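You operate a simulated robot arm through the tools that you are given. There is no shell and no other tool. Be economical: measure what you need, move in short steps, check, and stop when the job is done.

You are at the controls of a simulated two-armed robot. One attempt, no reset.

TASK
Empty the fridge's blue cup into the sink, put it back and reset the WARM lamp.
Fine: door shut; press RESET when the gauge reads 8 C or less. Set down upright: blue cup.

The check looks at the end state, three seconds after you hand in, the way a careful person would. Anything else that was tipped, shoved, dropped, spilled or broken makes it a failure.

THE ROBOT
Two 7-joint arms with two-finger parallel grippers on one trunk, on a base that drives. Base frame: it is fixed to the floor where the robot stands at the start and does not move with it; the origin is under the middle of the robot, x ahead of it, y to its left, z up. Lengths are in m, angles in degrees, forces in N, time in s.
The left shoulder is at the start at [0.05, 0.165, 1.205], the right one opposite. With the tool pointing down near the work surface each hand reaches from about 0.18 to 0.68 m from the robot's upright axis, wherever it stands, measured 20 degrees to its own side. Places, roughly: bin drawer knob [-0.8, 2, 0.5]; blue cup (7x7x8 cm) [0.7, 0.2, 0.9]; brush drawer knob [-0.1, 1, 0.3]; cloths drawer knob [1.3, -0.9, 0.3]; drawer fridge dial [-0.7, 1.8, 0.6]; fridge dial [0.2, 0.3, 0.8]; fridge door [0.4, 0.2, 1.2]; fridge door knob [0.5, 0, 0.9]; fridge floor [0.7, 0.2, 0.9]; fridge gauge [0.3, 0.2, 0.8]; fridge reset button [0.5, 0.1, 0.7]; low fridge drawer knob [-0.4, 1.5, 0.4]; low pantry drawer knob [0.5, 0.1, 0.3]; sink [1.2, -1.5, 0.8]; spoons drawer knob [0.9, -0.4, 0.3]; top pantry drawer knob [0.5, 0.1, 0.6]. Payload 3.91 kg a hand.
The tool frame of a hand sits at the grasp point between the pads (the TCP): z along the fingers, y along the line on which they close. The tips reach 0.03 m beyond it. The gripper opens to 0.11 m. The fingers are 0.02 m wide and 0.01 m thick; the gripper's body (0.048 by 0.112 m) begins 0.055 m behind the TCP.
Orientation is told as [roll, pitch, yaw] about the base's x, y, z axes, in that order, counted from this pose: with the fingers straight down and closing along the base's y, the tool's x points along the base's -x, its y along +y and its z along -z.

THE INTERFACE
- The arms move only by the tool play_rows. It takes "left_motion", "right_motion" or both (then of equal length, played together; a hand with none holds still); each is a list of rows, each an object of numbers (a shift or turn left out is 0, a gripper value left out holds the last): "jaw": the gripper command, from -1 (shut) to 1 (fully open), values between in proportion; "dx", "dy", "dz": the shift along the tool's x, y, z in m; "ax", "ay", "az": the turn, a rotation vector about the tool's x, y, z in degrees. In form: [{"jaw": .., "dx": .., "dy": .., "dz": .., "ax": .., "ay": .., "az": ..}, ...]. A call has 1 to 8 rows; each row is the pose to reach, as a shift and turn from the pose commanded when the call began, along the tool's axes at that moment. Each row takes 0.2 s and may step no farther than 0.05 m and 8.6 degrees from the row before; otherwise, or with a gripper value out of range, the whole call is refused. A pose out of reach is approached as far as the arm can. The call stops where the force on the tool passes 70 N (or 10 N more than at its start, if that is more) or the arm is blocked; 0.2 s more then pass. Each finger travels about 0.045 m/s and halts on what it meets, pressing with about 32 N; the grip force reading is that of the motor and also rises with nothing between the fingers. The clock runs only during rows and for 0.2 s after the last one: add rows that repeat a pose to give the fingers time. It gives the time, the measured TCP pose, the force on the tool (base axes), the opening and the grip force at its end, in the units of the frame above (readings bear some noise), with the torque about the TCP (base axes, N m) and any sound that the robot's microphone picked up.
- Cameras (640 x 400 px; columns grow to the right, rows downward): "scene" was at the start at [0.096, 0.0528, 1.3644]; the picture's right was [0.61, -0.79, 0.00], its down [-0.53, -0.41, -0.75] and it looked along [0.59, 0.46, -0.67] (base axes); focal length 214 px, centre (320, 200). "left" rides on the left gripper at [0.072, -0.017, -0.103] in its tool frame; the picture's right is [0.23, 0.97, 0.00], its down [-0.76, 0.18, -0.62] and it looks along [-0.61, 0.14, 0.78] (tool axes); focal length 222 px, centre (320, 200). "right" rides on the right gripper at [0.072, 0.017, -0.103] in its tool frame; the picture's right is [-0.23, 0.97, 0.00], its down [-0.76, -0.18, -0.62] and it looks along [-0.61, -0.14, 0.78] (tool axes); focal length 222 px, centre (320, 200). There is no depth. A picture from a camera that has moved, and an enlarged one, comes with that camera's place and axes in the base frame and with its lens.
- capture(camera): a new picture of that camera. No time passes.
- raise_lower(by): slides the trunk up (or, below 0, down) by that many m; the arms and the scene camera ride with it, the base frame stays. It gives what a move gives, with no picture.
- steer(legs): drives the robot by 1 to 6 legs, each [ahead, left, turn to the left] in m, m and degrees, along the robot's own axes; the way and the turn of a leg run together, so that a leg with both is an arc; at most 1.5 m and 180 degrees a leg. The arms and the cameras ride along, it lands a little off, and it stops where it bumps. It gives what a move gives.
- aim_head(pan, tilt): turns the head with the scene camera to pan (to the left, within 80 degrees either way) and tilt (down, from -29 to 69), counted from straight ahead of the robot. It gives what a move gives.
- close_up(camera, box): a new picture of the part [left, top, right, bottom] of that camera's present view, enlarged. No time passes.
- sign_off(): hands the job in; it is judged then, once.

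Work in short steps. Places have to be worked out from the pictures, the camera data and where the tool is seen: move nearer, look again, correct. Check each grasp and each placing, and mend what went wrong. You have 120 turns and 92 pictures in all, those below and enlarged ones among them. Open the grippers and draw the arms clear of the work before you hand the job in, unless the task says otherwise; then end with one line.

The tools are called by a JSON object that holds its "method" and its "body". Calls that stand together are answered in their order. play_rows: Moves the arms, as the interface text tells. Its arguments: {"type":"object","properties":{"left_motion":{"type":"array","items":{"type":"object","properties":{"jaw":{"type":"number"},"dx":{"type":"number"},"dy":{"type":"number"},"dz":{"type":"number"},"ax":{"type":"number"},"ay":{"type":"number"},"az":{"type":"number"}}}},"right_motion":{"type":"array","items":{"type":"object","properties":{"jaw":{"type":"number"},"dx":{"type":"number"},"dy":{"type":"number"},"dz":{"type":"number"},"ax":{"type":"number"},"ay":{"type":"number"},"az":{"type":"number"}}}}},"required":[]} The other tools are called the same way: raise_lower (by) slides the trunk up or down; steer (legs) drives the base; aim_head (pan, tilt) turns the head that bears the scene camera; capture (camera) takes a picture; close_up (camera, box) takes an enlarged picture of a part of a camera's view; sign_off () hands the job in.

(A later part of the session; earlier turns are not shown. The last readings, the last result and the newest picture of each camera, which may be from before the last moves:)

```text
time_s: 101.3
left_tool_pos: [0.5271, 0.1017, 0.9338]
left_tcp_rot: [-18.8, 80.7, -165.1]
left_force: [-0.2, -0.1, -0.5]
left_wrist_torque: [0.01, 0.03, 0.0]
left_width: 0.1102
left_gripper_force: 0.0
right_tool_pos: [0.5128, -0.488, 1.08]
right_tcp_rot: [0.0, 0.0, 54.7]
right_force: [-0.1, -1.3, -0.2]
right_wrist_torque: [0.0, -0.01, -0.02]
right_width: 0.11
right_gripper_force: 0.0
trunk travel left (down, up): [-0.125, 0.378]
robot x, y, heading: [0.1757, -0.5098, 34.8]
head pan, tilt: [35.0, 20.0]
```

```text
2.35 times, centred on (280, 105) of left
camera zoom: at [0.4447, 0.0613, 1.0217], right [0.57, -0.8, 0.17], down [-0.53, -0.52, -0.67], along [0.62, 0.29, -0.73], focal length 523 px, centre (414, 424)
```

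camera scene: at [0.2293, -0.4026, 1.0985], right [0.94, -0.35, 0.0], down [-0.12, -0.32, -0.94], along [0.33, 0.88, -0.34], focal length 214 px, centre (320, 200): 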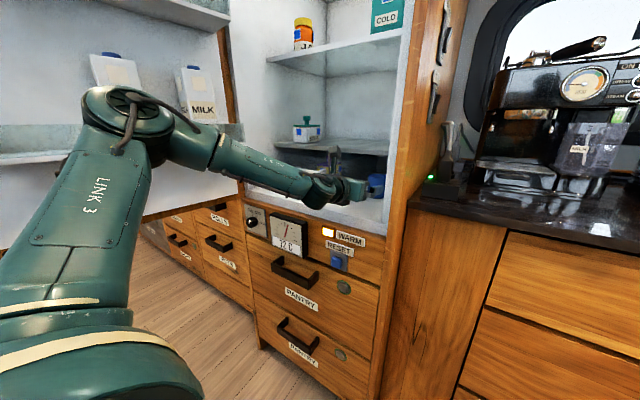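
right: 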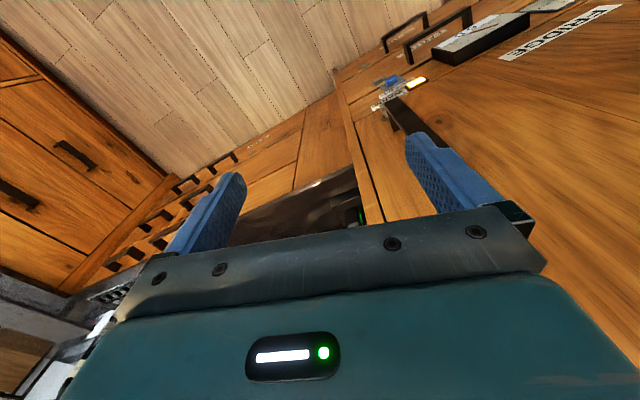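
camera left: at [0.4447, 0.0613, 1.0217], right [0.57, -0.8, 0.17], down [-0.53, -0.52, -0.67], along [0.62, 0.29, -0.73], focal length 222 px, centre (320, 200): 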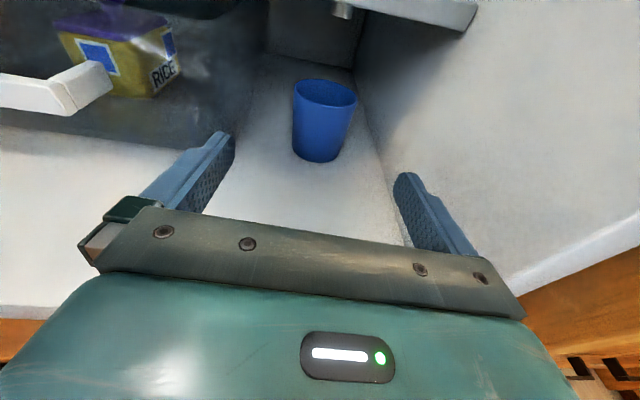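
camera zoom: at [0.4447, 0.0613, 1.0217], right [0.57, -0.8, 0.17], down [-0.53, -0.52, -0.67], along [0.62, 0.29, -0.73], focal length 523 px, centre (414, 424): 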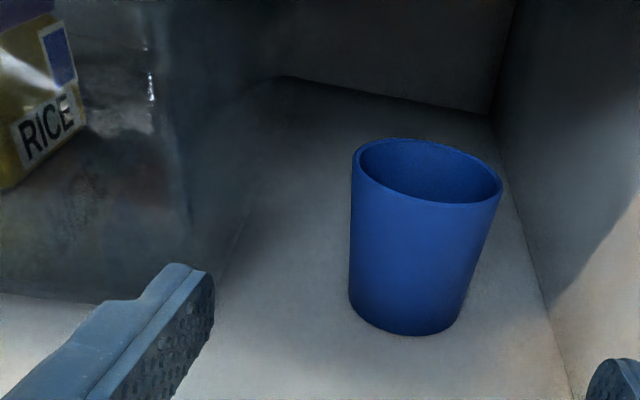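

Clearances are fine on both sides (≥4 cm). I drive 0.08 m closer with the jaw slightly narrower, then check.

{"method": "play_rows", "body": {"left_motion": [{"jaw": 0.8, "dy": 0.005}, {"dy": 0.005}]}}

{"method": "steer", "body": {"legs": [[0.08, 0, -0.5]]}}

{"method": "capture", "body": {"camera": "left"}}

```text
time_s: 101.9
left_tool_pos: [0.5308, 0.0968, 0.9348]
left_tcp_rot: [-19.0, 80.7, -165.2]
left_force: [-0.5, -0.5, 0.3]
left_wrist_torque: [0.01, 0.01, 0.02]
left_width: 0.0988
left_gripper_force: 0.0
right_tool_pos: [0.5132, -0.4873, 1.0809]
right_tcp_rot: [0.0, 0.0, 54.5]
right_force: [0.0, -0.3, 0.6]
right_wrist_torque: [-0.01, 0.0, 0.01]
right_width: 0.11
right_gripper_force: 0.0
trunk travel left (down, up): [-0.125, 0.378]
robot x, y, heading: [0.1697, -0.5048, 34.7]
head pan, tilt: [35.0, 20.0]
```

```text
time_s: 103.0
left_tool_pos: [0.6003, 0.1372, 0.9345]
left_tcp_rot: [-19.0, 80.7, -165.5]
left_force: [-0.2, 1.1, 0.0]
left_wrist_torque: [-0.01, 0.03, 0.02]
left_width: 0.0987
left_gripper_force: 0.2
right_tool_pos: [0.5776, -0.4466, 1.0813]
right_tcp_rot: [0.0, 0.0, 54.1]
right_force: [-0.3, 0.1, -0.2]
right_wrist_torque: [0.04, 0.03, 0.0]
right_width: 0.1098
right_gripper_force: 0.0
trunk travel left (down, up): [-0.125, 0.378]
robot x, y, heading: [0.2356, -0.4646, 34.2]
head pan, tilt: [35.0, 20.0]
```

```text
34 pictures are left
camera left: at [0.5174, 0.1, 1.0214], right [0.57, -0.81, 0.17], down [-0.54, -0.52, -0.67], along [0.63, 0.28, -0.73], focal length 222 px, centre (320, 200)
```

left: 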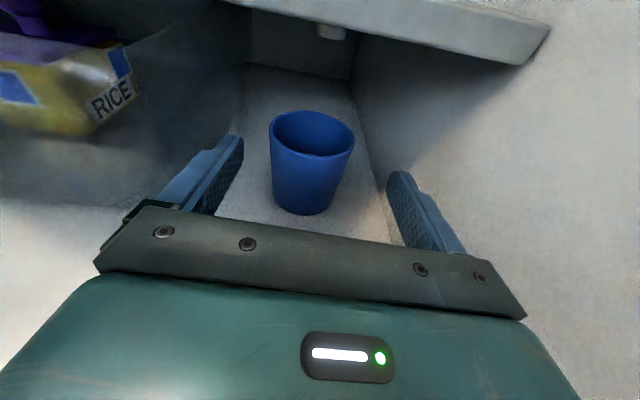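

Cup centre is 7–8 mm left and 6 cm ahead of the grasp point. I shift left, lower slightly, move in and close.

{"method": "play_rows", "body": {"left_motion": [{"jaw": 0.8, "dy": -0.008, "dx": -0.008}, {"dy": -0.008, "dx": -0.012, "dz": 0.02}, {"dy": -0.008, "dx": -0.016, "dz": 0.04}, {"dy": -0.008, "dx": -0.019, "dz": 0.058}]}}

{"method": "capture", "body": {"camera": "left"}}

```text
time_s: 104.0
left_tool_pos: [0.6395, 0.1784, 0.9065]
left_tcp_rot: [-18.6, 80.7, -165.3]
left_force: [-0.7, 0.4, 0.7]
left_wrist_torque: [-0.02, 0.01, 0.0]
left_width: 0.099
left_gripper_force: 0.2
right_tool_pos: [0.5774, -0.4471, 1.08]
right_tcp_rot: [-0.1, -0.1, 54.1]
right_force: [0.2, -0.6, 0.3]
right_wrist_torque: [0.02, 0.05, 0.04]
right_width: 0.1097
right_gripper_force: 0.1
trunk travel left (down, up): [-0.125, 0.378]
robot x, y, heading: [0.2347, -0.4657, 34.1]
head pan, tilt: [35.0, 20.0]
```

```text
33 pictures are left
camera left: at [0.5573, 0.1393, 0.9942], right [0.57, -0.81, 0.17], down [-0.54, -0.52, -0.67], along [0.63, 0.28, -0.73], focal length 222 px, centre (320, 200)
```

left: 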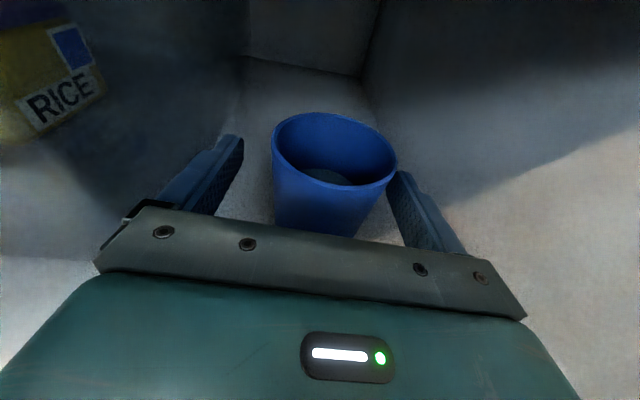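

The cup now sits ~6 mm toward the right finger; I centre and close slowly.

{"method": "play_rows", "body": {"left_motion": [{"dy": 0.006, "jaw": 0.8}, {"dy": 0.007, "dz": 0.004, "jaw": 0.5}, {"dy": 0.007, "dz": 0.004, "jaw": 0.3}, {"dy": 0.007, "dz": 0.004, "jaw": 0.1}, {"dy": 0.007, "dz": 0.004, "jaw": -0.2}, {"dy": 0.007, "dz": 0.004, "jaw": -0.2}]}}

{"method": "capture", "body": {"camera": "left"}}

```text
time_s: 105.3
left_tool_pos: [0.6456, 0.1724, 0.9051]
left_tcp_rot: [-18.9, 80.7, -165.7]
left_force: [-0.3, 0.4, 1.6]
left_wrist_torque: [-0.01, 0.0, -0.02]
left_width: 0.0649
left_gripper_force: 32.2
right_tool_pos: [0.5768, -0.4455, 1.0781]
right_tcp_rot: [0.0, 0.0, 54.0]
right_force: [-0.1, 0.7, -0.2]
right_wrist_torque: [-0.02, -0.04, -0.01]
right_width: 0.1101
right_gripper_force: 0.1
trunk travel left (down, up): [-0.125, 0.378]
robot x, y, heading: [0.2369, -0.4619, 34.3]
head pan, tilt: [35.0, 20.0]
```

```text
32 pictures are left
camera left: at [0.5642, 0.1349, 0.9933], right [0.57, -0.81, 0.17], down [-0.54, -0.52, -0.67], along [0.63, 0.28, -0.73], focal length 222 px, centre (320, 200)
```

left: 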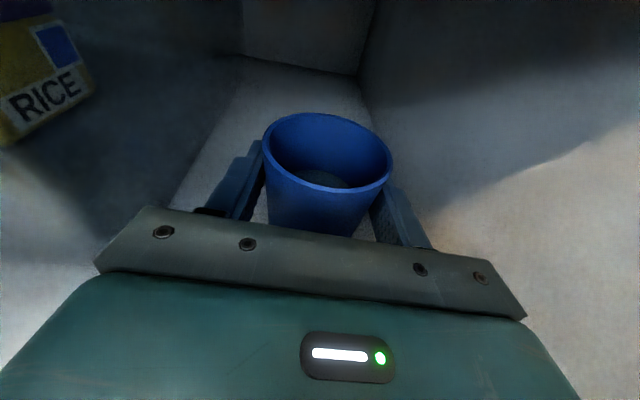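

Gripped at width 0.065. I lift 2 cm, check the cup comes along, then back straight out.

{"method": "play_rows", "body": {"left_motion": [{"dx": 0.007, "dz": -0.001}, {"dx": 0.014, "dz": -0.002}, {"dx": 0.02, "dz": -0.003}, {"dx": 0.02, "dz": -0.003}]}}

{"method": "capture", "body": {"camera": "left"}}

```text
time_s: 106.3
left_tool_pos: [0.6489, 0.1728, 0.9272]
left_tcp_rot: [-18.8, 80.6, -165.6]
left_force: [-0.6, -0.1, -1.2]
left_wrist_torque: [-0.02, 0.01, -0.03]
left_width: 0.0648
left_gripper_force: 32.0
right_tool_pos: [0.5794, -0.4456, 1.0816]
right_tcp_rot: [0.0, 0.0, 54.2]
right_force: [0.5, -0.6, -0.5]
right_wrist_torque: [-0.02, 0.02, 0.0]
right_width: 0.1099
right_gripper_force: 0.1
trunk travel left (down, up): [-0.125, 0.378]
robot x, y, heading: [0.2358, -0.4643, 34.1]
head pan, tilt: [35.0, 20.0]
```

```text
31 pictures are left
camera left: at [0.5655, 0.1336, 1.014], right [0.57, -0.81, 0.17], down [-0.54, -0.52, -0.67], along [0.63, 0.28, -0.73], focal length 222 px, centre (320, 200)
```

left: 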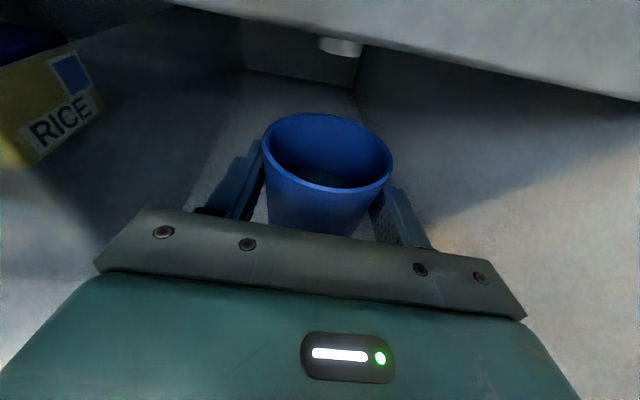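

The cup is lifted and level, clear of the shelf. I back straight out of the fridge and look at the cup and toward the sink.

{"method": "steer", "body": {"legs": [[-0.2, 0, 0], [-0.22, 0, 0]]}}

{"method": "aim_head", "body": {"pan": -50, "tilt": 20}}

{"method": "capture", "body": {"camera": "scene"}}

{"method": "capture", "body": {"camera": "left"}}

```text
time_s: 109.2
left_tool_pos: [0.3088, -0.0596, 0.9256]
left_tcp_rot: [-18.9, 80.7, -165.7]
left_force: [0.5, 0.1, -0.7]
left_wrist_torque: [0.01, 0.0, 0.0]
left_width: 0.0647
left_gripper_force: 31.8
right_tool_pos: [0.2383, -0.6759, 1.0795]
right_tcp_rot: [0.0, 0.0, 54.1]
right_force: [0.6, -0.4, 0.2]
right_wrist_torque: [0.03, -0.01, -0.01]
right_width: 0.11
right_gripper_force: 0.0
trunk travel left (down, up): [-0.125, 0.378]
robot x, y, heading: [-0.101, -0.6951, 34.1]
head pan, tilt: [35.0, 20.0]
```

```text
time_s: 110.8
left_tool_pos: [0.3077, -0.0592, 0.9252]
left_tcp_rot: [-18.8, 80.8, -165.6]
left_force: [0.1, -0.1, -1.4]
left_wrist_torque: [0.01, -0.01, 0.02]
left_width: 0.0649
left_gripper_force: 31.9
right_tool_pos: [0.2386, -0.6777, 1.0792]
right_tcp_rot: [0.0, 0.1, 54.1]
right_force: [0.2, -0.4, 0.6]
right_wrist_torque: [0.03, -0.03, 0.0]
right_width: 0.1099
right_gripper_force: 0.2
trunk travel left (down, up): [-0.125, 0.378]
robot x, y, heading: [-0.0983, -0.6961, 34.1]
head pan, tilt: [-50.0, 20.0]
```

```text
30 pictures are left
camera scene: at [0.0114, -0.7022, 1.0985], right [-0.27, -0.96, 0.0], down [-0.33, 0.09, -0.94], along [0.9, -0.26, -0.34], focal length 214 px, centre (320, 200)
```

scene: 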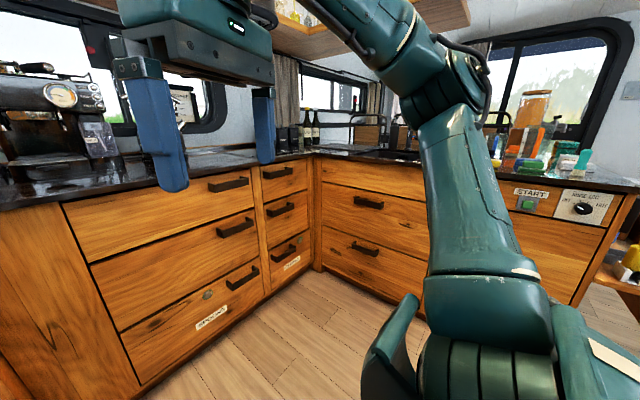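

```text
29 pictures are left
camera left: at [0.2254, -0.098, 1.0138], right [0.57, -0.81, 0.17], down [-0.54, -0.52, -0.67], along [0.63, 0.28, -0.73], focal length 222 px, centre (320, 200)
```

left: 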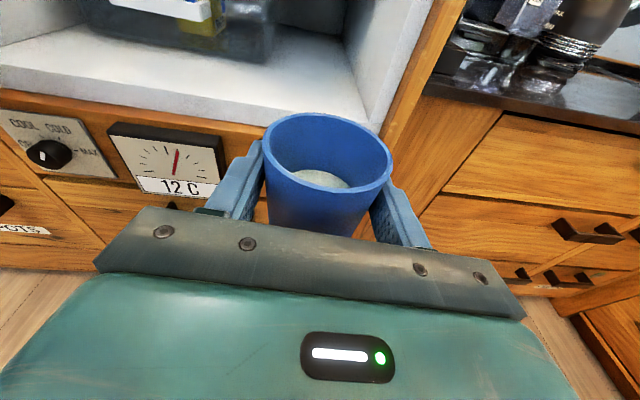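

The cup holds a whitish liquid, upright and safe. The peninsula with the sink is to the right; I raise the trunk 0.2 m, turn right 90° in the aisle and move part of the way.

{"method": "raise_lower", "body": {"by": 0.2}}

{"method": "steer", "body": {"legs": [[0, 0, -45], [0, 0, -45], [0.3, 0.2, 0]]}}

{"method": "aim_head", "body": {"pan": 10, "tilt": 25}}

{"method": "capture", "body": {"camera": "scene"}}

```text
time_s: 113.0
left_tool_pos: [0.3088, -0.0588, 1.1256]
left_tcp_rot: [-18.9, 80.7, -165.6]
left_force: [0.7, 0.5, 0.3]
left_wrist_torque: [0.0, 0.02, 0.01]
left_width: 0.0647
left_gripper_force: 32.1
right_tool_pos: [0.2368, -0.677, 1.2798]
right_tcp_rot: [-0.1, 0.1, 54.1]
right_force: [0.2, 0.1, -0.4]
right_wrist_torque: [0.0, -0.02, -0.02]
right_width: 0.11
right_gripper_force: 0.1
trunk travel left (down, up): [-0.325, 0.178]
robot x, y, heading: [-0.1015, -0.6964, 34.1]
head pan, tilt: [-50.0, 20.0]
```

```text
time_s: 119.4
left_tool_pos: [0.8545, -1.2595, 1.1262]
left_tcp_rot: [-18.7, 80.7, 103.6]
left_force: [1.0, -0.5, -0.8]
left_wrist_torque: [0.01, -0.01, -0.02]
left_width: 0.0649
left_gripper_force: 31.7
right_tool_pos: [0.2367, -1.1786, 1.2803]
right_tcp_rot: [0.0, 0.1, -36.9]
right_force: [-0.1, 0.2, 0.1]
right_wrist_torque: [-0.03, 0.04, -0.02]
right_width: 0.11
right_gripper_force: 0.0
trunk travel left (down, up): [-0.325, 0.178]
robot x, y, heading: [0.2245, -0.8403, -56.6]
head pan, tilt: [-50.0, 20.0]
```

```text
time_s: 120.7
left_tool_pos: [0.8538, -1.2581, 1.1261]
left_tcp_rot: [-18.8, 80.7, 103.5]
left_force: [0.0, -0.4, -0.8]
left_wrist_torque: [-0.01, -0.02, 0.07]
left_width: 0.0647
left_gripper_force: 31.8
right_tool_pos: [0.2365, -1.1783, 1.2802]
right_tcp_rot: [0.0, 0.0, -36.9]
right_force: [0.8, 0.0, 0.1]
right_wrist_torque: [-0.01, 0.02, -0.02]
right_width: 0.1103
right_gripper_force: 0.0
trunk travel left (down, up): [-0.325, 0.178]
robot x, y, heading: [0.2265, -0.8372, -56.7]
head pan, tilt: [10.0, 25.0]
```

```text
28 pictures are left
camera scene: at [0.3045, -0.9275, 1.2904], right [-0.73, -0.68, 0.0], down [-0.29, 0.31, -0.91], along [0.62, -0.66, -0.42], focal length 214 px, centre (320, 200)
```

scene: 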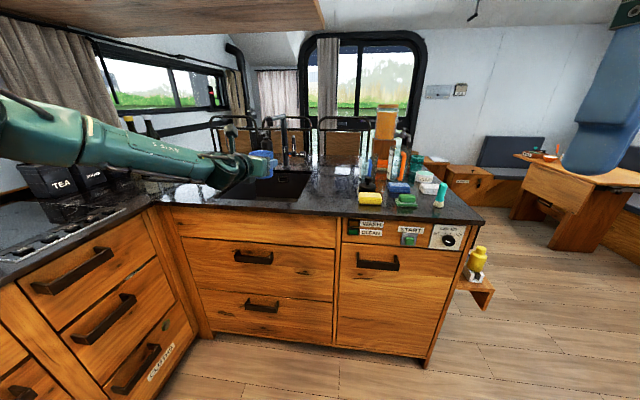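

I see the sink's dark basin just beyond the cup. I zoom in to locate its outline.

{"method": "close_up", "body": {"camera": "scene", "box": [180, 110, 400, 240]}}

{"method": "capture", "body": {"camera": "left"}}

```text
2.91 times, centred on (290, 175) of scene
camera zoom: at [0.3045, -0.9275, 1.2904], right [-0.73, -0.68, 0.0], down [-0.29, 0.31, -0.91], along [0.62, -0.66, -0.42], focal length 624 px, centre (407, 273)
```

zoom: 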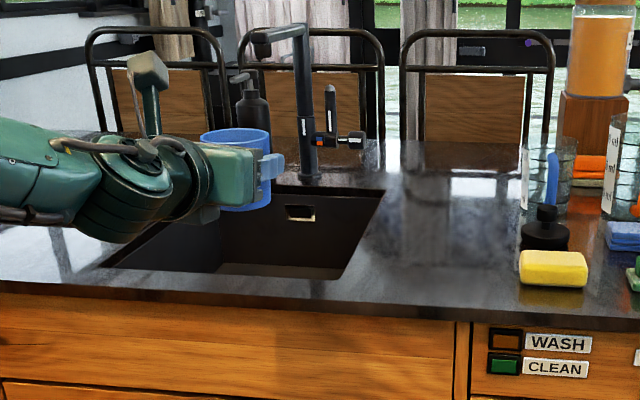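

```text
26 pictures are left
camera left: at [0.8164, -1.1747, 1.2139], right [-0.82, -0.55, 0.17], down [-0.51, 0.54, -0.67], along [0.27, -0.63, -0.73], focal length 222 px, centre (320, 200)
```

left: 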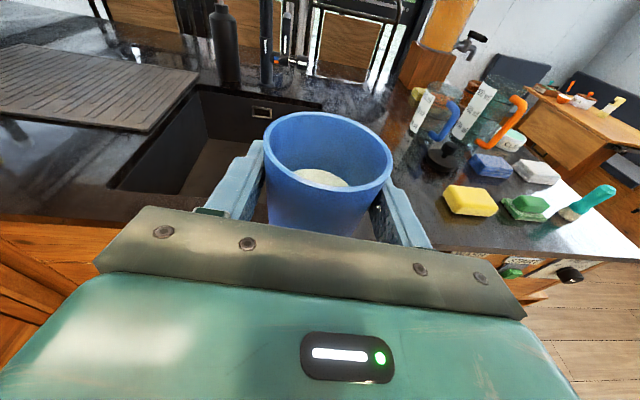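

Sink opening estimated as n −0.03…0.35, r 1.75…2.2 in fridge axes, rim z≈0.87, faucet behind it. I bring the cup over it, toward about (1.18,−1.535).

{"method": "steer", "body": {"legs": [[0.25, 0.116, 0], [0.13, 0, 0]]}}

{"method": "capture", "body": {"camera": "left"}}

{"method": "capture", "body": {"camera": "scene"}}

```text
time_s: 123.6
left_tool_pos: [1.1585, -1.5168, 1.1259]
left_tcp_rot: [-18.7, 80.5, 103.4]
left_force: [0.4, -0.7, -1.8]
left_wrist_torque: [0.0, -0.02, 0.0]
left_width: 0.0647
left_gripper_force: 31.5
right_tool_pos: [0.5404, -1.4343, 1.2794]
right_tcp_rot: [0.0, 0.2, -37.2]
right_force: [-0.5, -0.5, -1.0]
right_wrist_torque: [0.03, 0.03, -0.01]
right_width: 0.1103
right_gripper_force: 0.0
trunk travel left (down, up): [-0.325, 0.178]
robot x, y, heading: [0.5297, -1.0914, -57.0]
head pan, tilt: [10.0, 25.0]
```

```text
25 pictures are left
camera left: at [1.1209, -1.4331, 1.2134], right [-0.82, -0.55, 0.17], down [-0.51, 0.55, -0.66], along [0.27, -0.63, -0.73], focal length 222 px, centre (320, 200)
```

left: 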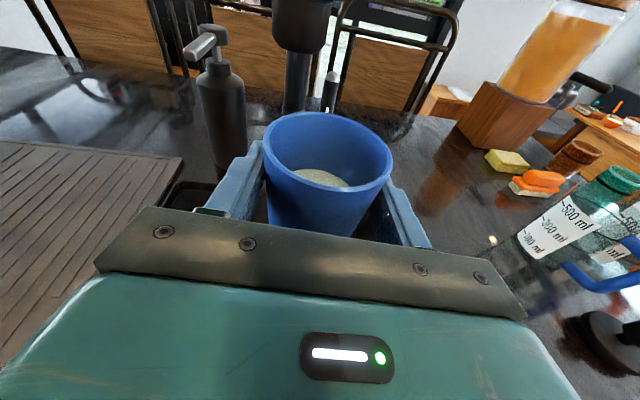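

```text
24 pictures are left
camera scene: at [0.61, -1.1841, 1.2903], right [-0.73, -0.68, 0.0], down [-0.29, 0.31, -0.91], along [0.62, -0.66, -0.42], focal length 214 px, centre (320, 200)
```

scene: 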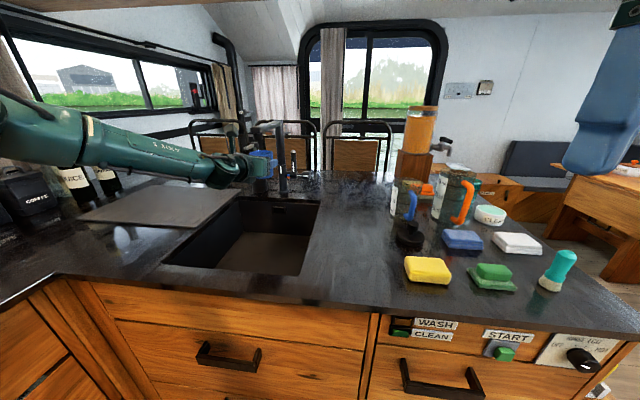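

The cup hangs over the basin (n 0.11, r 1.91), just short of the faucet spout, which is above. I lower the trunk 0.14 m so pouring starts close above the rim.

{"method": "raise_lower", "body": {"by": -0.14}}

{"method": "capture", "body": {"camera": "scene"}}

```text
time_s: 125.2
left_tool_pos: [1.1575, -1.5176, 0.9855]
left_tcp_rot: [-18.9, 80.7, 103.1]
left_force: [0.9, -0.5, -1.4]
left_wrist_torque: [0.0, -0.01, 0.03]
left_width: 0.0644
left_gripper_force: 32.1
right_tool_pos: [0.5407, -1.4333, 1.14]
right_tcp_rot: [0.0, 0.0, -37.1]
right_force: [-1.7, -0.2, -0.3]
right_wrist_torque: [0.02, 0.02, -0.04]
right_width: 0.1099
right_gripper_force: 0.1
trunk travel left (down, up): [-0.185, 0.318]
robot x, y, heading: [0.5312, -1.094, -56.9]
head pan, tilt: [10.0, 25.0]
```

```text
23 pictures are left
camera scene: at [0.6094, -1.1833, 1.1505], right [-0.73, -0.68, 0.0], down [-0.29, 0.31, -0.91], along [0.62, -0.66, -0.42], focal length 214 px, centre (320, 200)
```

scene: 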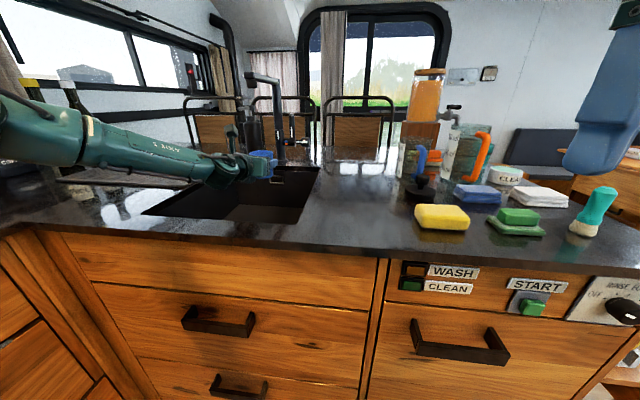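

The cup is over the basin and clear of the faucet. I roll it leftward (tool z, negative) by 68°, then check.

{"method": "play_rows", "body": {"left_motion": [{"az": -8.5}, {"az": -17}, {"az": -25.5}, {"az": -34}, {"az": -42.5}, {"az": -51}, {"az": -59.5}, {"az": -68}]}}

{"method": "capture", "body": {"camera": "scene"}}

```text
time_s: 127.0
left_tool_pos: [1.1574, -1.5159, 0.985]
left_tcp_rot: [80.3, 24.5, -151.8]
left_force: [0.1, -0.4, 0.1]
left_wrist_torque: [0.0, -0.01, 0.01]
left_width: 0.0642
left_gripper_force: 32.2
right_tool_pos: [0.5409, -1.4347, 1.1406]
right_tcp_rot: [0.0, 0.0, -37.1]
right_force: [-0.3, 0.0, 0.0]
right_wrist_torque: [0.02, -0.02, -0.04]
right_width: 0.1099
right_gripper_force: 0.0
trunk travel left (down, up): [-0.185, 0.318]
robot x, y, heading: [0.5299, -1.0931, -56.9]
head pan, tilt: [10.0, 25.0]
```

```text
22 pictures are left
camera scene: at [0.6095, -1.1834, 1.1504], right [-0.73, -0.68, 0.0], down [-0.29, 0.31, -0.91], along [0.62, -0.66, -0.42], focal length 214 px, centre (320, 200)
```

scene: 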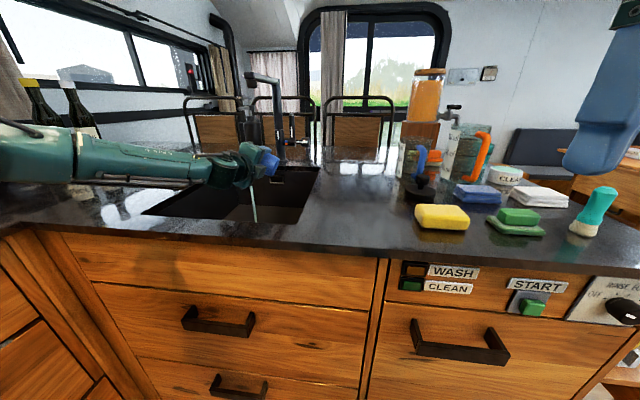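

A thin stream falls into the basin. I continue the roll to about 136° and hold to drain.

{"method": "play_rows", "body": {"left_motion": [{"az": -8.5}, {"az": -17}, {"az": -25.5}, {"az": -34}, {"az": -42.5}, {"az": -51}, {"az": -59.5}, {"az": -66}]}}

{"method": "play_rows", "body": {"left_motion": [{"az": 0}, {"az": 0}, {"az": 0}, {"az": 0}, {"az": 0}, {"az": 0}, {"az": 0}, {"az": 0}]}}

{"method": "capture", "body": {"camera": "scene"}}

{"method": "capture", "body": {"camera": "left"}}

```text
time_s: 128.8
left_tool_pos: [1.1577, -1.5164, 0.9862]
left_tcp_rot: [78.4, -40.5, -140.0]
left_force: [0.4, -0.2, -1.0]
left_wrist_torque: [0.03, -0.02, 0.04]
left_width: 0.0649
left_gripper_force: 32.4
right_tool_pos: [0.5406, -1.4345, 1.1383]
right_tcp_rot: [0.0, -0.1, -37.1]
right_force: [-0.4, -0.5, -0.5]
right_wrist_torque: [-0.03, -0.01, 0.0]
right_width: 0.1101
right_gripper_force: 0.1
trunk travel left (down, up): [-0.185, 0.318]
robot x, y, heading: [0.5309, -1.0915, -57.0]
head pan, tilt: [10.0, 25.0]
```

```text
time_s: 130.6
left_tool_pos: [1.1577, -1.5168, 0.9857]
left_tcp_rot: [78.4, -40.4, -140.1]
left_force: [-0.1, -0.8, 0.1]
left_wrist_torque: [0.05, -0.03, 0.01]
left_width: 0.0645
left_gripper_force: 31.8
right_tool_pos: [0.5411, -1.4335, 1.1391]
right_tcp_rot: [0.0, 0.0, -37.1]
right_force: [-1.6, 0.4, -0.5]
right_wrist_torque: [-0.01, 0.03, 0.02]
right_width: 0.1099
right_gripper_force: 0.1
trunk travel left (down, up): [-0.185, 0.318]
robot x, y, heading: [0.5327, -1.0916, -57.2]
head pan, tilt: [10.0, 25.0]
```

```text
21 pictures are left
camera scene: at [0.6094, -1.1834, 1.1504], right [-0.73, -0.68, 0.0], down [-0.29, 0.31, -0.91], along [0.62, -0.66, -0.42], focal length 214 px, centre (320, 200)
```

scene: 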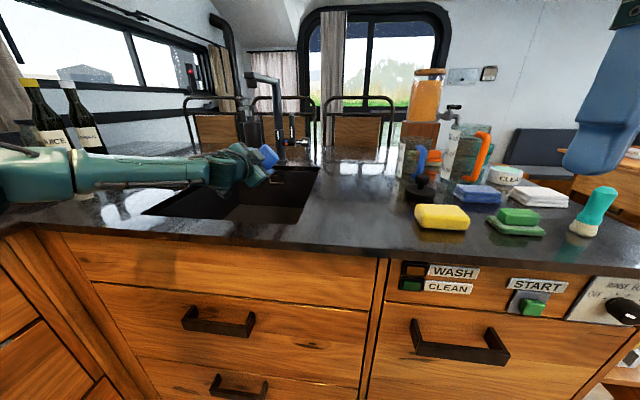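

```text
20 pictures are left
camera left: at [1.1352, -1.3986, 0.9414], right [0.73, 0.36, 0.58], down [-0.66, 0.19, 0.72], along [0.15, -0.91, 0.38], focal length 222 px, centre (320, 200)
```

left: 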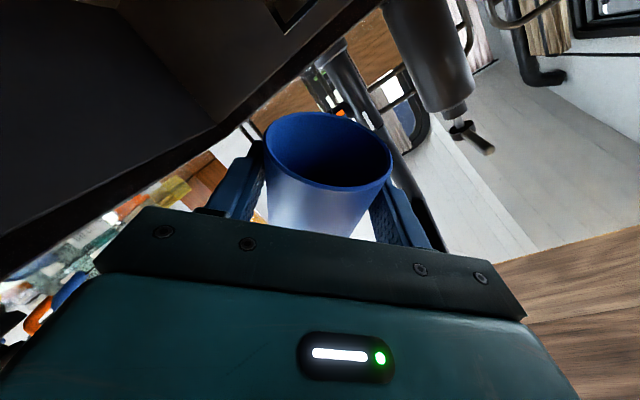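

The stream has stopped. I roll the cup back upright and look inside.

{"method": "play_rows", "body": {"left_motion": [{"az": 8.4}, {"az": 16.8}, {"az": 25.2}, {"az": 33.6}, {"az": 42}, {"az": 50.4}, {"az": 58.8}, {"az": 67}]}}

{"method": "play_rows", "body": {"left_motion": [{"az": 8.4}, {"az": 16.8}, {"az": 25.2}, {"az": 33.6}, {"az": 42}, {"az": 50.4}, {"az": 58.8}, {"az": 67}]}}

{"method": "capture", "body": {"camera": "left"}}

```text
time_s: 132.4
left_tool_pos: [1.1577, -1.5166, 0.986]
left_tcp_rot: [80.2, 25.9, -152.0]
left_force: [-0.5, -0.7, 0.2]
left_wrist_torque: [0.01, 0.03, 0.01]
left_width: 0.0648
left_gripper_force: 31.6
right_tool_pos: [0.5408, -1.4334, 1.1395]
right_tcp_rot: [0.0, 0.0, -37.1]
right_force: [-0.6, -0.6, 0.4]
right_wrist_torque: [0.03, -0.01, 0.0]
right_width: 0.1099
right_gripper_force: 0.0
trunk travel left (down, up): [-0.185, 0.318]
robot x, y, heading: [0.529, -1.0954, -56.9]
head pan, tilt: [10.0, 25.0]
```

```text
time_s: 134.2
left_tool_pos: [1.1573, -1.5162, 0.9851]
left_tcp_rot: [-19.9, 80.5, 102.2]
left_force: [-0.5, 0.2, -0.9]
left_wrist_torque: [0.02, 0.0, -0.01]
left_width: 0.0644
left_gripper_force: 31.8
right_tool_pos: [0.5413, -1.4333, 1.1406]
right_tcp_rot: [0.1, 0.0, -37.1]
right_force: [0.6, -0.3, -0.5]
right_wrist_torque: [-0.01, -0.01, 0.01]
right_width: 0.11
right_gripper_force: 0.0
trunk travel left (down, up): [-0.185, 0.318]
robot x, y, heading: [0.5283, -1.0947, -57.0]
head pan, tilt: [10.0, 25.0]
```

```text
19 pictures are left
camera left: at [1.1203, -1.432, 1.073], right [-0.82, -0.55, 0.17], down [-0.51, 0.55, -0.67], along [0.27, -0.63, -0.73], focal length 222 px, centre (320, 200)
```

left: 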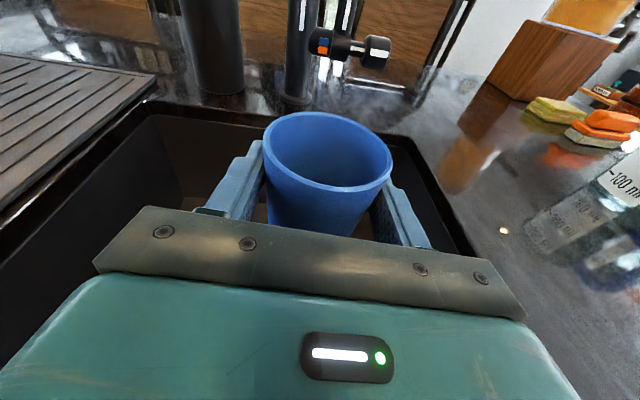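

The cup is empty. I retrace the path: back from the sink, over to the fridge front, and turn to face it.

{"method": "steer", "body": {"legs": [[-0.38, 0, 0], [-0.297, -0.31, 0], [0, 0, 45], [0, 0, 46]]}}

{"method": "raise_lower", "body": {"by": -0.055}}

{"method": "aim_head", "body": {"pan": 35, "tilt": 20}}

{"method": "capture", "body": {"camera": "scene"}}

```text
time_s: 143.1
left_tool_pos: [0.2979, -0.0567, 0.985]
left_tcp_rot: [-18.9, 80.7, -164.9]
left_force: [0.3, -0.4, -0.6]
left_wrist_torque: [0.0, 0.0, -0.02]
left_width: 0.0648
left_gripper_force: 31.8
right_tool_pos: [0.2357, -0.6743, 1.1392]
right_tcp_rot: [0.0, 0.0, 54.8]
right_force: [-0.1, 0.0, -0.7]
right_wrist_torque: [0.0, -0.02, -0.02]
right_width: 0.1101
right_gripper_force: 0.0
trunk travel left (down, up): [-0.185, 0.318]
robot x, y, heading: [-0.1043, -0.6977, 34.6]
head pan, tilt: [10.0, 25.0]
```

```text
time_s: 144.0
left_tool_pos: [0.2978, -0.0565, 0.931]
left_tcp_rot: [-18.8, 80.7, -165.0]
left_force: [0.0, -0.8, 0.2]
left_wrist_torque: [0.0, 0.03, -0.01]
left_width: 0.0648
left_gripper_force: 32.1
right_tool_pos: [0.2354, -0.6759, 1.0847]
right_tcp_rot: [0.0, 0.1, 54.6]
right_force: [0.0, 0.1, -0.3]
right_wrist_torque: [0.03, -0.01, 0.05]
right_width: 0.1103
right_gripper_force: 0.0
trunk travel left (down, up): [-0.13, 0.373]
robot x, y, heading: [-0.1081, -0.6961, 34.8]
head pan, tilt: [10.0, 25.0]
```

```text
time_s: 144.9
left_tool_pos: [0.2981, -0.0569, 0.9304]
left_tcp_rot: [-18.8, 80.8, -165.1]
left_force: [-0.5, -0.2, -0.6]
left_wrist_torque: [0.04, 0.05, 0.01]
left_width: 0.0651
left_gripper_force: 32.3
right_tool_pos: [0.2348, -0.6752, 1.0852]
right_tcp_rot: [0.0, 0.0, 54.6]
right_force: [-0.4, -0.4, 0.2]
right_wrist_torque: [0.04, 0.03, -0.01]
right_width: 0.1098
right_gripper_force: 0.2
trunk travel left (down, up): [-0.13, 0.373]
robot x, y, heading: [-0.1032, -0.6951, 34.8]
head pan, tilt: [35.0, 20.0]
```

```text
18 pictures are left
camera scene: at [-0.0488, -0.5904, 1.1035], right [0.94, -0.35, 0.0], down [-0.12, -0.32, -0.94], along [0.33, 0.88, -0.34], focal length 214 px, centre (320, 200)
```

scene: 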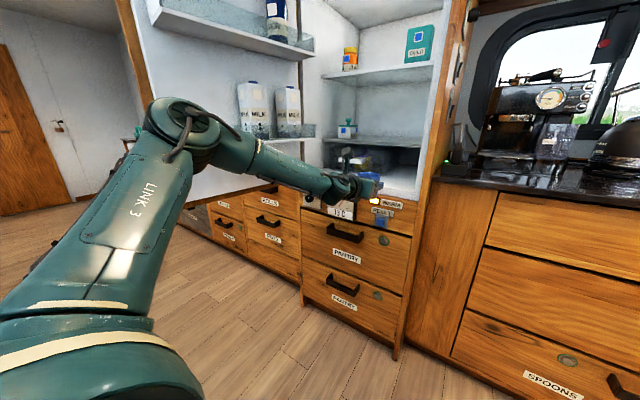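

Door still open, cup upright. I trim the heading by 0.7° and drive in the way I came out, stopping short to check.

{"method": "steer", "body": {"legs": [[0, 0, -0.7], [0.2, 0, 0], [0.12, 0, 0]]}}

{"method": "capture", "body": {"camera": "left"}}

```text
time_s: 147.7
left_tool_pos: [0.5722, 0.1179, 0.9299]
left_tcp_rot: [-18.8, 80.7, -165.8]
left_force: [-0.2, 0.3, -0.7]
left_wrist_torque: [0.03, -0.01, -0.02]
left_width: 0.0645
left_gripper_force: 32.2
right_tool_pos: [0.5013, -0.499, 1.0852]
right_tcp_rot: [0.1, 0.1, 53.9]
right_force: [0.0, 0.8, -0.6]
right_wrist_torque: [0.01, 0.02, -0.01]
right_width: 0.1098
right_gripper_force: 0.0
trunk travel left (down, up): [-0.13, 0.373]
robot x, y, heading: [0.1594, -0.5137, 33.8]
head pan, tilt: [35.0, 20.0]
```

```text
17 pictures are left
camera left: at [0.4892, 0.0799, 1.0181], right [0.56, -0.81, 0.17], down [-0.54, -0.52, -0.67], along [0.63, 0.28, -0.73], focal length 222 px, centre (320, 200)
```

left: 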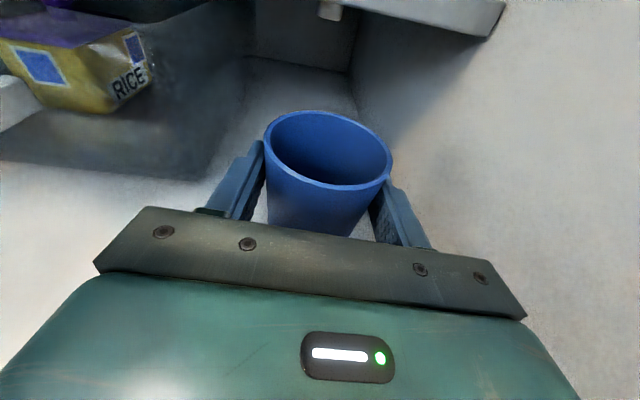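

9 cm short and 4 mm right of the original spot. I drive the rest and then lower the cup gently.

{"method": "steer", "body": {"legs": [[0.088, 0.004, 0]]}}

{"method": "play_rows", "body": {"left_motion": [{"dx": -0.008, "dz": 0.001}, {"dx": -0.014, "dz": 0.002}, {"dx": -0.019, "dz": 0.003}, {"dx": -0.023, "dz": 0.003}]}}

{"method": "capture", "body": {"camera": "left"}}

```text
time_s: 148.8
left_tool_pos: [0.6431, 0.1695, 0.9307]
left_tcp_rot: [-18.7, 80.7, -165.7]
left_force: [0.7, 0.8, -0.9]
left_wrist_torque: [0.01, 0.02, 0.01]
left_width: 0.0643
left_gripper_force: 31.5
right_tool_pos: [0.5705, -0.449, 1.0842]
right_tcp_rot: [-0.1, 0.0, 53.9]
right_force: [-0.7, -0.2, -0.3]
right_wrist_torque: [-0.04, 0.01, -0.02]
right_width: 0.1101
right_gripper_force: 0.1
trunk travel left (down, up): [-0.13, 0.373]
robot x, y, heading: [0.2337, -0.4627, 34.0]
head pan, tilt: [35.0, 20.0]
```

```text
time_s: 149.8
left_tool_pos: [0.641, 0.1701, 0.9075]
left_tcp_rot: [-18.8, 80.7, -165.8]
left_force: [-0.6, 0.9, -0.6]
left_wrist_torque: [0.01, 0.0, 0.02]
left_width: 0.0644
left_gripper_force: 32.5
right_tool_pos: [0.5721, -0.4483, 1.0852]
right_tcp_rot: [0.0, -0.1, 53.7]
right_force: [0.1, -0.3, 0.4]
right_wrist_torque: [0.0, -0.04, 0.04]
right_width: 0.1101
right_gripper_force: 0.2
trunk travel left (down, up): [-0.13, 0.373]
robot x, y, heading: [0.2274, -0.4645, 33.9]
head pan, tilt: [35.0, 20.0]
```

```text
16 pictures are left
camera left: at [0.5584, 0.1317, 0.9955], right [0.56, -0.81, 0.17], down [-0.54, -0.52, -0.67], along [0.63, 0.28, -0.73], focal length 222 px, centre (320, 200)
```

left: 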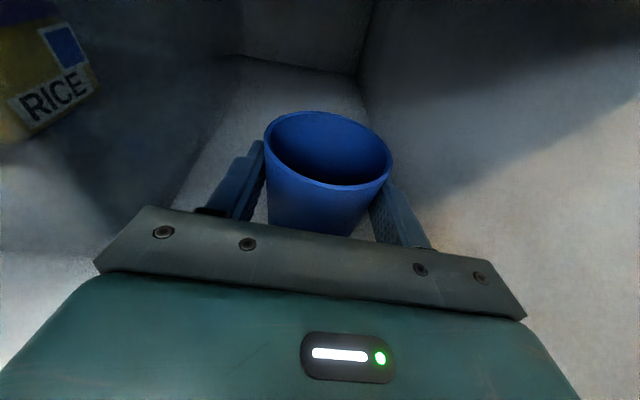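

Nearly down (0.9075 vs 0.905 at pick-up). I lower the last millimetres watching the force.

{"method": "play_rows", "body": {"left_motion": [{"dx": -0.001}, {"dx": -0.002}, {"dx": -0.003}, {"dx": -0.003}]}}

```text
time_s: 150.8
left_tool_pos: [0.6409, 0.171, 0.905]
left_tcp_rot: [-19.0, 80.8, -165.9]
left_force: [1.6, 0.5, 2.9]
left_wrist_torque: [-0.06, -0.16, 0.03]
left_width: 0.0645
left_gripper_force: 31.7
right_tool_pos: [0.5704, -0.448, 1.0861]
right_tcp_rot: [0.0, 0.0, 53.8]
right_force: [-0.4, -0.5, 0.1]
right_wrist_torque: [0.02, 0.0, 0.0]
right_width: 0.1101
right_gripper_force: 0.0
trunk travel left (down, up): [-0.13, 0.373]
robot x, y, heading: [0.2294, -0.4662, 34.0]
head pan, tilt: [35.0, 20.0]
```

Contact with the floor is felt (2.9 N up). I open the jaws to 0.1 m and check.

{"method": "play_rows", "body": {"left_motion": [{"jaw": 0.3}, {"jaw": 0.5}, {"jaw": 0.8}, {"jaw": 0.8}, {"jaw": 0.8}]}}

{"method": "capture", "body": {"camera": "left"}}

```text
time_s: 152.0
left_tool_pos: [0.642, 0.1691, 0.9054]
left_tcp_rot: [-18.8, 80.7, -165.8]
left_force: [-0.8, -0.1, -0.1]
left_wrist_torque: [0.02, -0.01, -0.01]
left_width: 0.0991
left_gripper_force: 0.1
right_tool_pos: [0.5695, -0.4493, 1.084]
right_tcp_rot: [0.0, 0.0, 53.8]
right_force: [0.2, 0.1, 0.9]
right_wrist_torque: [0.02, -0.01, 0.05]
right_width: 0.1099
right_gripper_force: 0.1
trunk travel left (down, up): [-0.13, 0.373]
robot x, y, heading: [0.2327, -0.4664, 33.7]
head pan, tilt: [35.0, 20.0]
```

```text
15 pictures are left
camera left: at [0.5578, 0.1316, 0.9926], right [0.56, -0.81, 0.17], down [-0.54, -0.52, -0.67], along [0.63, 0.28, -0.73], focal length 222 px, centre (320, 200)
```

left: 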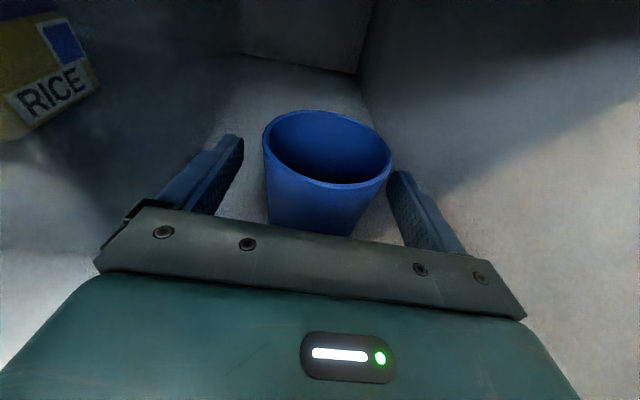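

The cup stands free and upright. I centre the fingers around it, withdraw along the tool axis, then back out.

{"method": "play_rows", "body": {"left_motion": [{"dy": 0.006}, {"dy": 0.006, "dz": -0.02}, {"dy": 0.006, "dz": -0.05}, {"dy": 0.006, "dz": -0.08}]}}

{"method": "steer", "body": {"legs": [[-0.42, 0, 0]]}}

{"method": "capture", "body": {"camera": "scene"}}

```text
time_s: 153.0
left_tool_pos: [0.5774, 0.1216, 0.9166]
left_tcp_rot: [-18.8, 80.7, -165.8]
left_force: [-0.1, 0.4, -1.3]
left_wrist_torque: [0.01, 0.0, 0.0]
left_width: 0.0991
left_gripper_force: 0.0
right_tool_pos: [0.5687, -0.4486, 1.0851]
right_tcp_rot: [-0.1, 0.1, 53.8]
right_force: [-0.4, 0.1, 0.1]
right_wrist_torque: [0.02, 0.01, 0.0]
right_width: 0.11
right_gripper_force: 0.0
trunk travel left (down, up): [-0.13, 0.373]
robot x, y, heading: [0.2276, -0.4654, 33.8]
head pan, tilt: [35.0, 20.0]
```

```text
time_s: 155.6
left_tool_pos: [0.2301, -0.1122, 0.9163]
left_tcp_rot: [-18.8, 80.7, -165.9]
left_force: [0.2, -0.2, 0.1]
left_wrist_torque: [0.01, -0.01, 0.0]
left_width: 0.0991
left_gripper_force: 0.0
right_tool_pos: [0.2244, -0.6817, 1.0846]
right_tcp_rot: [0.0, 0.0, 53.8]
right_force: [0.5, 0.0, -0.2]
right_wrist_torque: [-0.01, 0.0, 0.0]
right_width: 0.1097
right_gripper_force: 0.0
trunk travel left (down, up): [-0.13, 0.373]
robot x, y, heading: [-0.1187, -0.6976, 34.0]
head pan, tilt: [35.0, 20.0]
```

```text
14 pictures are left
camera scene: at [-0.0589, -0.5932, 1.1035], right [0.93, -0.36, 0.0], down [-0.12, -0.32, -0.94], along [0.34, 0.88, -0.34], focal length 214 px, centre (320, 200)
```

scene: 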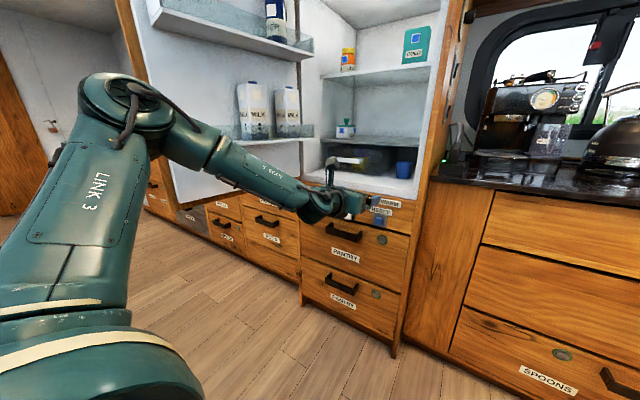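

Cup back in place, upright. To shut the door I'll sweep it from outside with the left fist: raise the hand above the handle height, close the jaws, back up a bit, turn left 60° and step left past the door's edge.

{"method": "raise_lower", "body": {"by": 0.32}}

{"method": "play_rows", "body": {"left_motion": [{"jaw": -1}, {"jaw": -1}, {"jaw": -1}, {"jaw": -1}, {"jaw": -1}]}}

{"method": "steer", "body": {"legs": [[-0.1, 0, 0], [0, 0, 60], [0.315, 0.06, 0]]}}

{"method": "aim_head", "body": {"pan": -20, "tilt": 20}}

{"method": "capture", "body": {"camera": "scene"}}

```text
time_s: 158.7
left_tool_pos: [0.2316, -0.1137, 1.236]
left_tcp_rot: [-18.9, 80.7, -165.9]
left_force: [1.1, 0.2, 0.6]
left_wrist_torque: [0.01, -0.03, 0.03]
left_width: 0.099
left_gripper_force: 0.1
right_tool_pos: [0.2234, -0.6817, 1.4044]
right_tcp_rot: [0.1, 0.1, 53.8]
right_force: [0.2, -0.2, 0.2]
right_wrist_torque: [0.02, -0.01, 0.02]
right_width: 0.1099
right_gripper_force: 0.1
trunk travel left (down, up): [-0.45, 0.053]
robot x, y, heading: [-0.1126, -0.7004, 33.8]
head pan, tilt: [35.0, 20.0]
```

```text
time_s: 159.9
left_tool_pos: [0.2314, -0.1109, 1.236]
left_tcp_rot: [-18.8, 80.7, -165.9]
left_force: [0.7, 0.8, -0.7]
left_wrist_torque: [-0.01, -0.06, 0.0]
left_width: 0.0
left_gripper_force: 6.8
right_tool_pos: [0.2227, -0.6817, 1.405]
right_tcp_rot: [0.0, 0.0, 53.8]
right_force: [0.1, -0.2, 0.3]
right_wrist_torque: [-0.01, -0.01, -0.01]
right_width: 0.1098
right_gripper_force: 0.0
trunk travel left (down, up): [-0.45, 0.053]
robot x, y, heading: [-0.1158, -0.6983, 33.9]
head pan, tilt: [35.0, 20.0]
```

```text
time_s: 165.5
left_tool_pos: [-0.6157, 0.1612, 1.237]
left_tcp_rot: [-18.7, 80.7, -105.6]
left_force: [-0.2, -0.3, 0.1]
left_wrist_torque: [0.02, -0.02, -0.01]
left_width: 0.0
left_gripper_force: 31.4
right_tool_pos: [-0.1252, -0.1291, 1.4053]
right_tcp_rot: [0.0, 0.1, 114.0]
right_force: [-0.9, 0.3, -0.2]
right_wrist_torque: [-0.03, 0.0, 0.02]
right_width: 0.1099
right_gripper_force: 0.1
trunk travel left (down, up): [-0.45, 0.053]
robot x, y, heading: [-0.2774, -0.4344, 94.0]
head pan, tilt: [35.0, 20.0]
```

```text
time_s: 166.8
left_tool_pos: [-0.6154, 0.1616, 1.2358]
left_tcp_rot: [-18.7, 80.7, -105.7]
left_force: [0.2, -0.4, -0.1]
left_wrist_torque: [-0.05, -0.02, 0.0]
left_width: 0.0
left_gripper_force: 31.7
right_tool_pos: [-0.126, -0.1291, 1.4038]
right_tcp_rot: [0.1, 0.0, 114.0]
right_force: [0.1, -0.4, -0.1]
right_wrist_torque: [0.02, 0.03, 0.0]
right_width: 0.11
right_gripper_force: 0.0
trunk travel left (down, up): [-0.45, 0.053]
robot x, y, heading: [-0.282, -0.4294, 93.8]
head pan, tilt: [-20.0, 20.0]
```

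```text
13 pictures are left
camera scene: at [-0.2569, -0.3121, 1.4235], right [0.96, -0.27, 0.0], down [-0.09, -0.33, -0.94], along [0.26, 0.9, -0.34], focal length 214 px, centre (320, 200)
```

scene: 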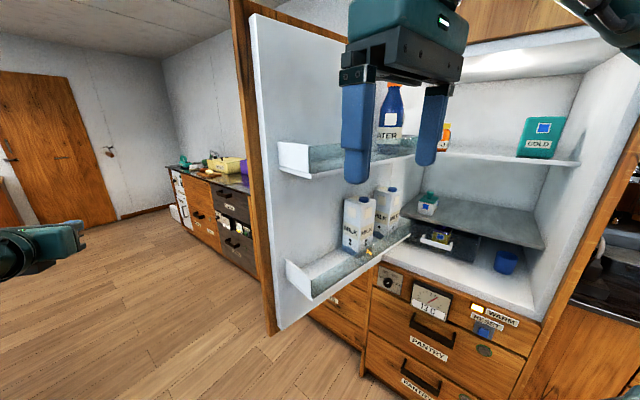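

The fist is outside the door, the whole door in view with its milk and water bottles standing. I turn right in small steps so the fist sweeps the door shut-ward.

{"method": "steer", "body": {"legs": [[0, 0, -15], [0, 0, -15], [0, 0, -8], [0, 0, -8]]}}

{"method": "capture", "body": {"camera": "scene"}}

```text
time_s: 170.2
left_tool_pos: [-0.0855, 0.2202, 1.2365]
left_tcp_rot: [-19.1, 80.8, -151.9]
left_force: [0.5, 0.1, 1.2]
left_wrist_torque: [-0.03, -0.01, 0.06]
left_width: 0.0002
left_gripper_force: 32.2
right_tool_pos: [0.046, -0.333, 1.4047]
right_tcp_rot: [0.0, 0.0, 68.1]
right_force: [0.6, 0.1, -0.2]
right_wrist_torque: [-0.02, 0.04, 0.02]
right_width: 0.1102
right_gripper_force: 0.1
trunk travel left (down, up): [-0.45, 0.053]
robot x, y, heading: [-0.2819, -0.4307, 48.2]
head pan, tilt: [-20.0, 20.0]
```

```text
12 pictures are left
camera scene: at [-0.1782, -0.3655, 1.4235], right [0.47, -0.88, 0.0], down [-0.3, -0.16, -0.94], along [0.83, 0.44, -0.34], focal length 214 px, centre (320, 200)
```

scene: 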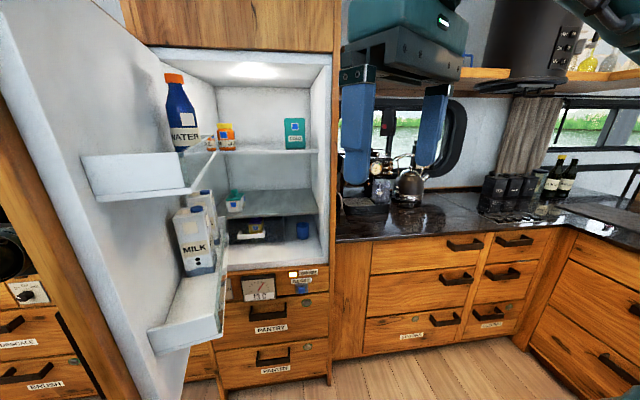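

The fist is on the outer side and the door follows. I finish the turn and carry it rightwards.

{"method": "steer", "body": {"legs": [[0, 0, -7], [0, 0, -7], [-0.04, -0.1, 0], [0, -0.1, 0]]}}

{"method": "capture", "body": {"camera": "scene"}}

```text
time_s: 173.2
left_tool_pos: [0.1447, -0.0342, 1.2372]
left_tcp_rot: [-18.9, 80.7, -165.8]
left_force: [-0.5, 0.1, 0.9]
left_wrist_torque: [0.0, 0.04, 0.02]
left_width: 0.0
left_gripper_force: 32.0
right_tool_pos: [0.1399, -0.6031, 1.4057]
right_tcp_rot: [0.0, 0.0, 54.2]
right_force: [0.6, -0.1, -0.8]
right_wrist_torque: [0.03, 0.0, -0.03]
right_width: 0.1103
right_gripper_force: 0.0
trunk travel left (down, up): [-0.45, 0.053]
robot x, y, heading: [-0.2007, -0.6177, 34.1]
head pan, tilt: [-20.0, 20.0]
```

```text
11 pictures are left
camera scene: at [-0.086, -0.58, 1.4235], right [0.24, -0.97, 0.0], down [-0.33, -0.08, -0.94], along [0.91, 0.23, -0.34], focal length 214 px, centre (320, 200)
```

scene: 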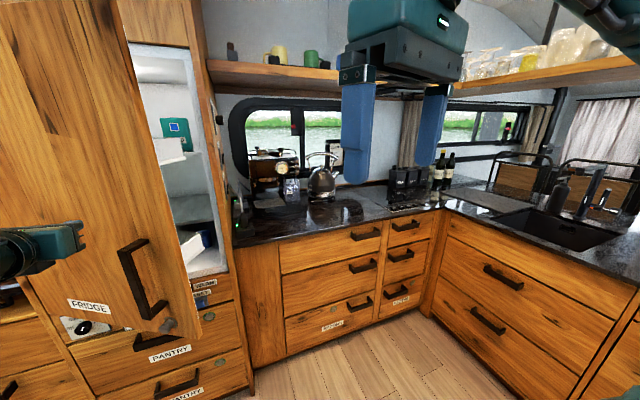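

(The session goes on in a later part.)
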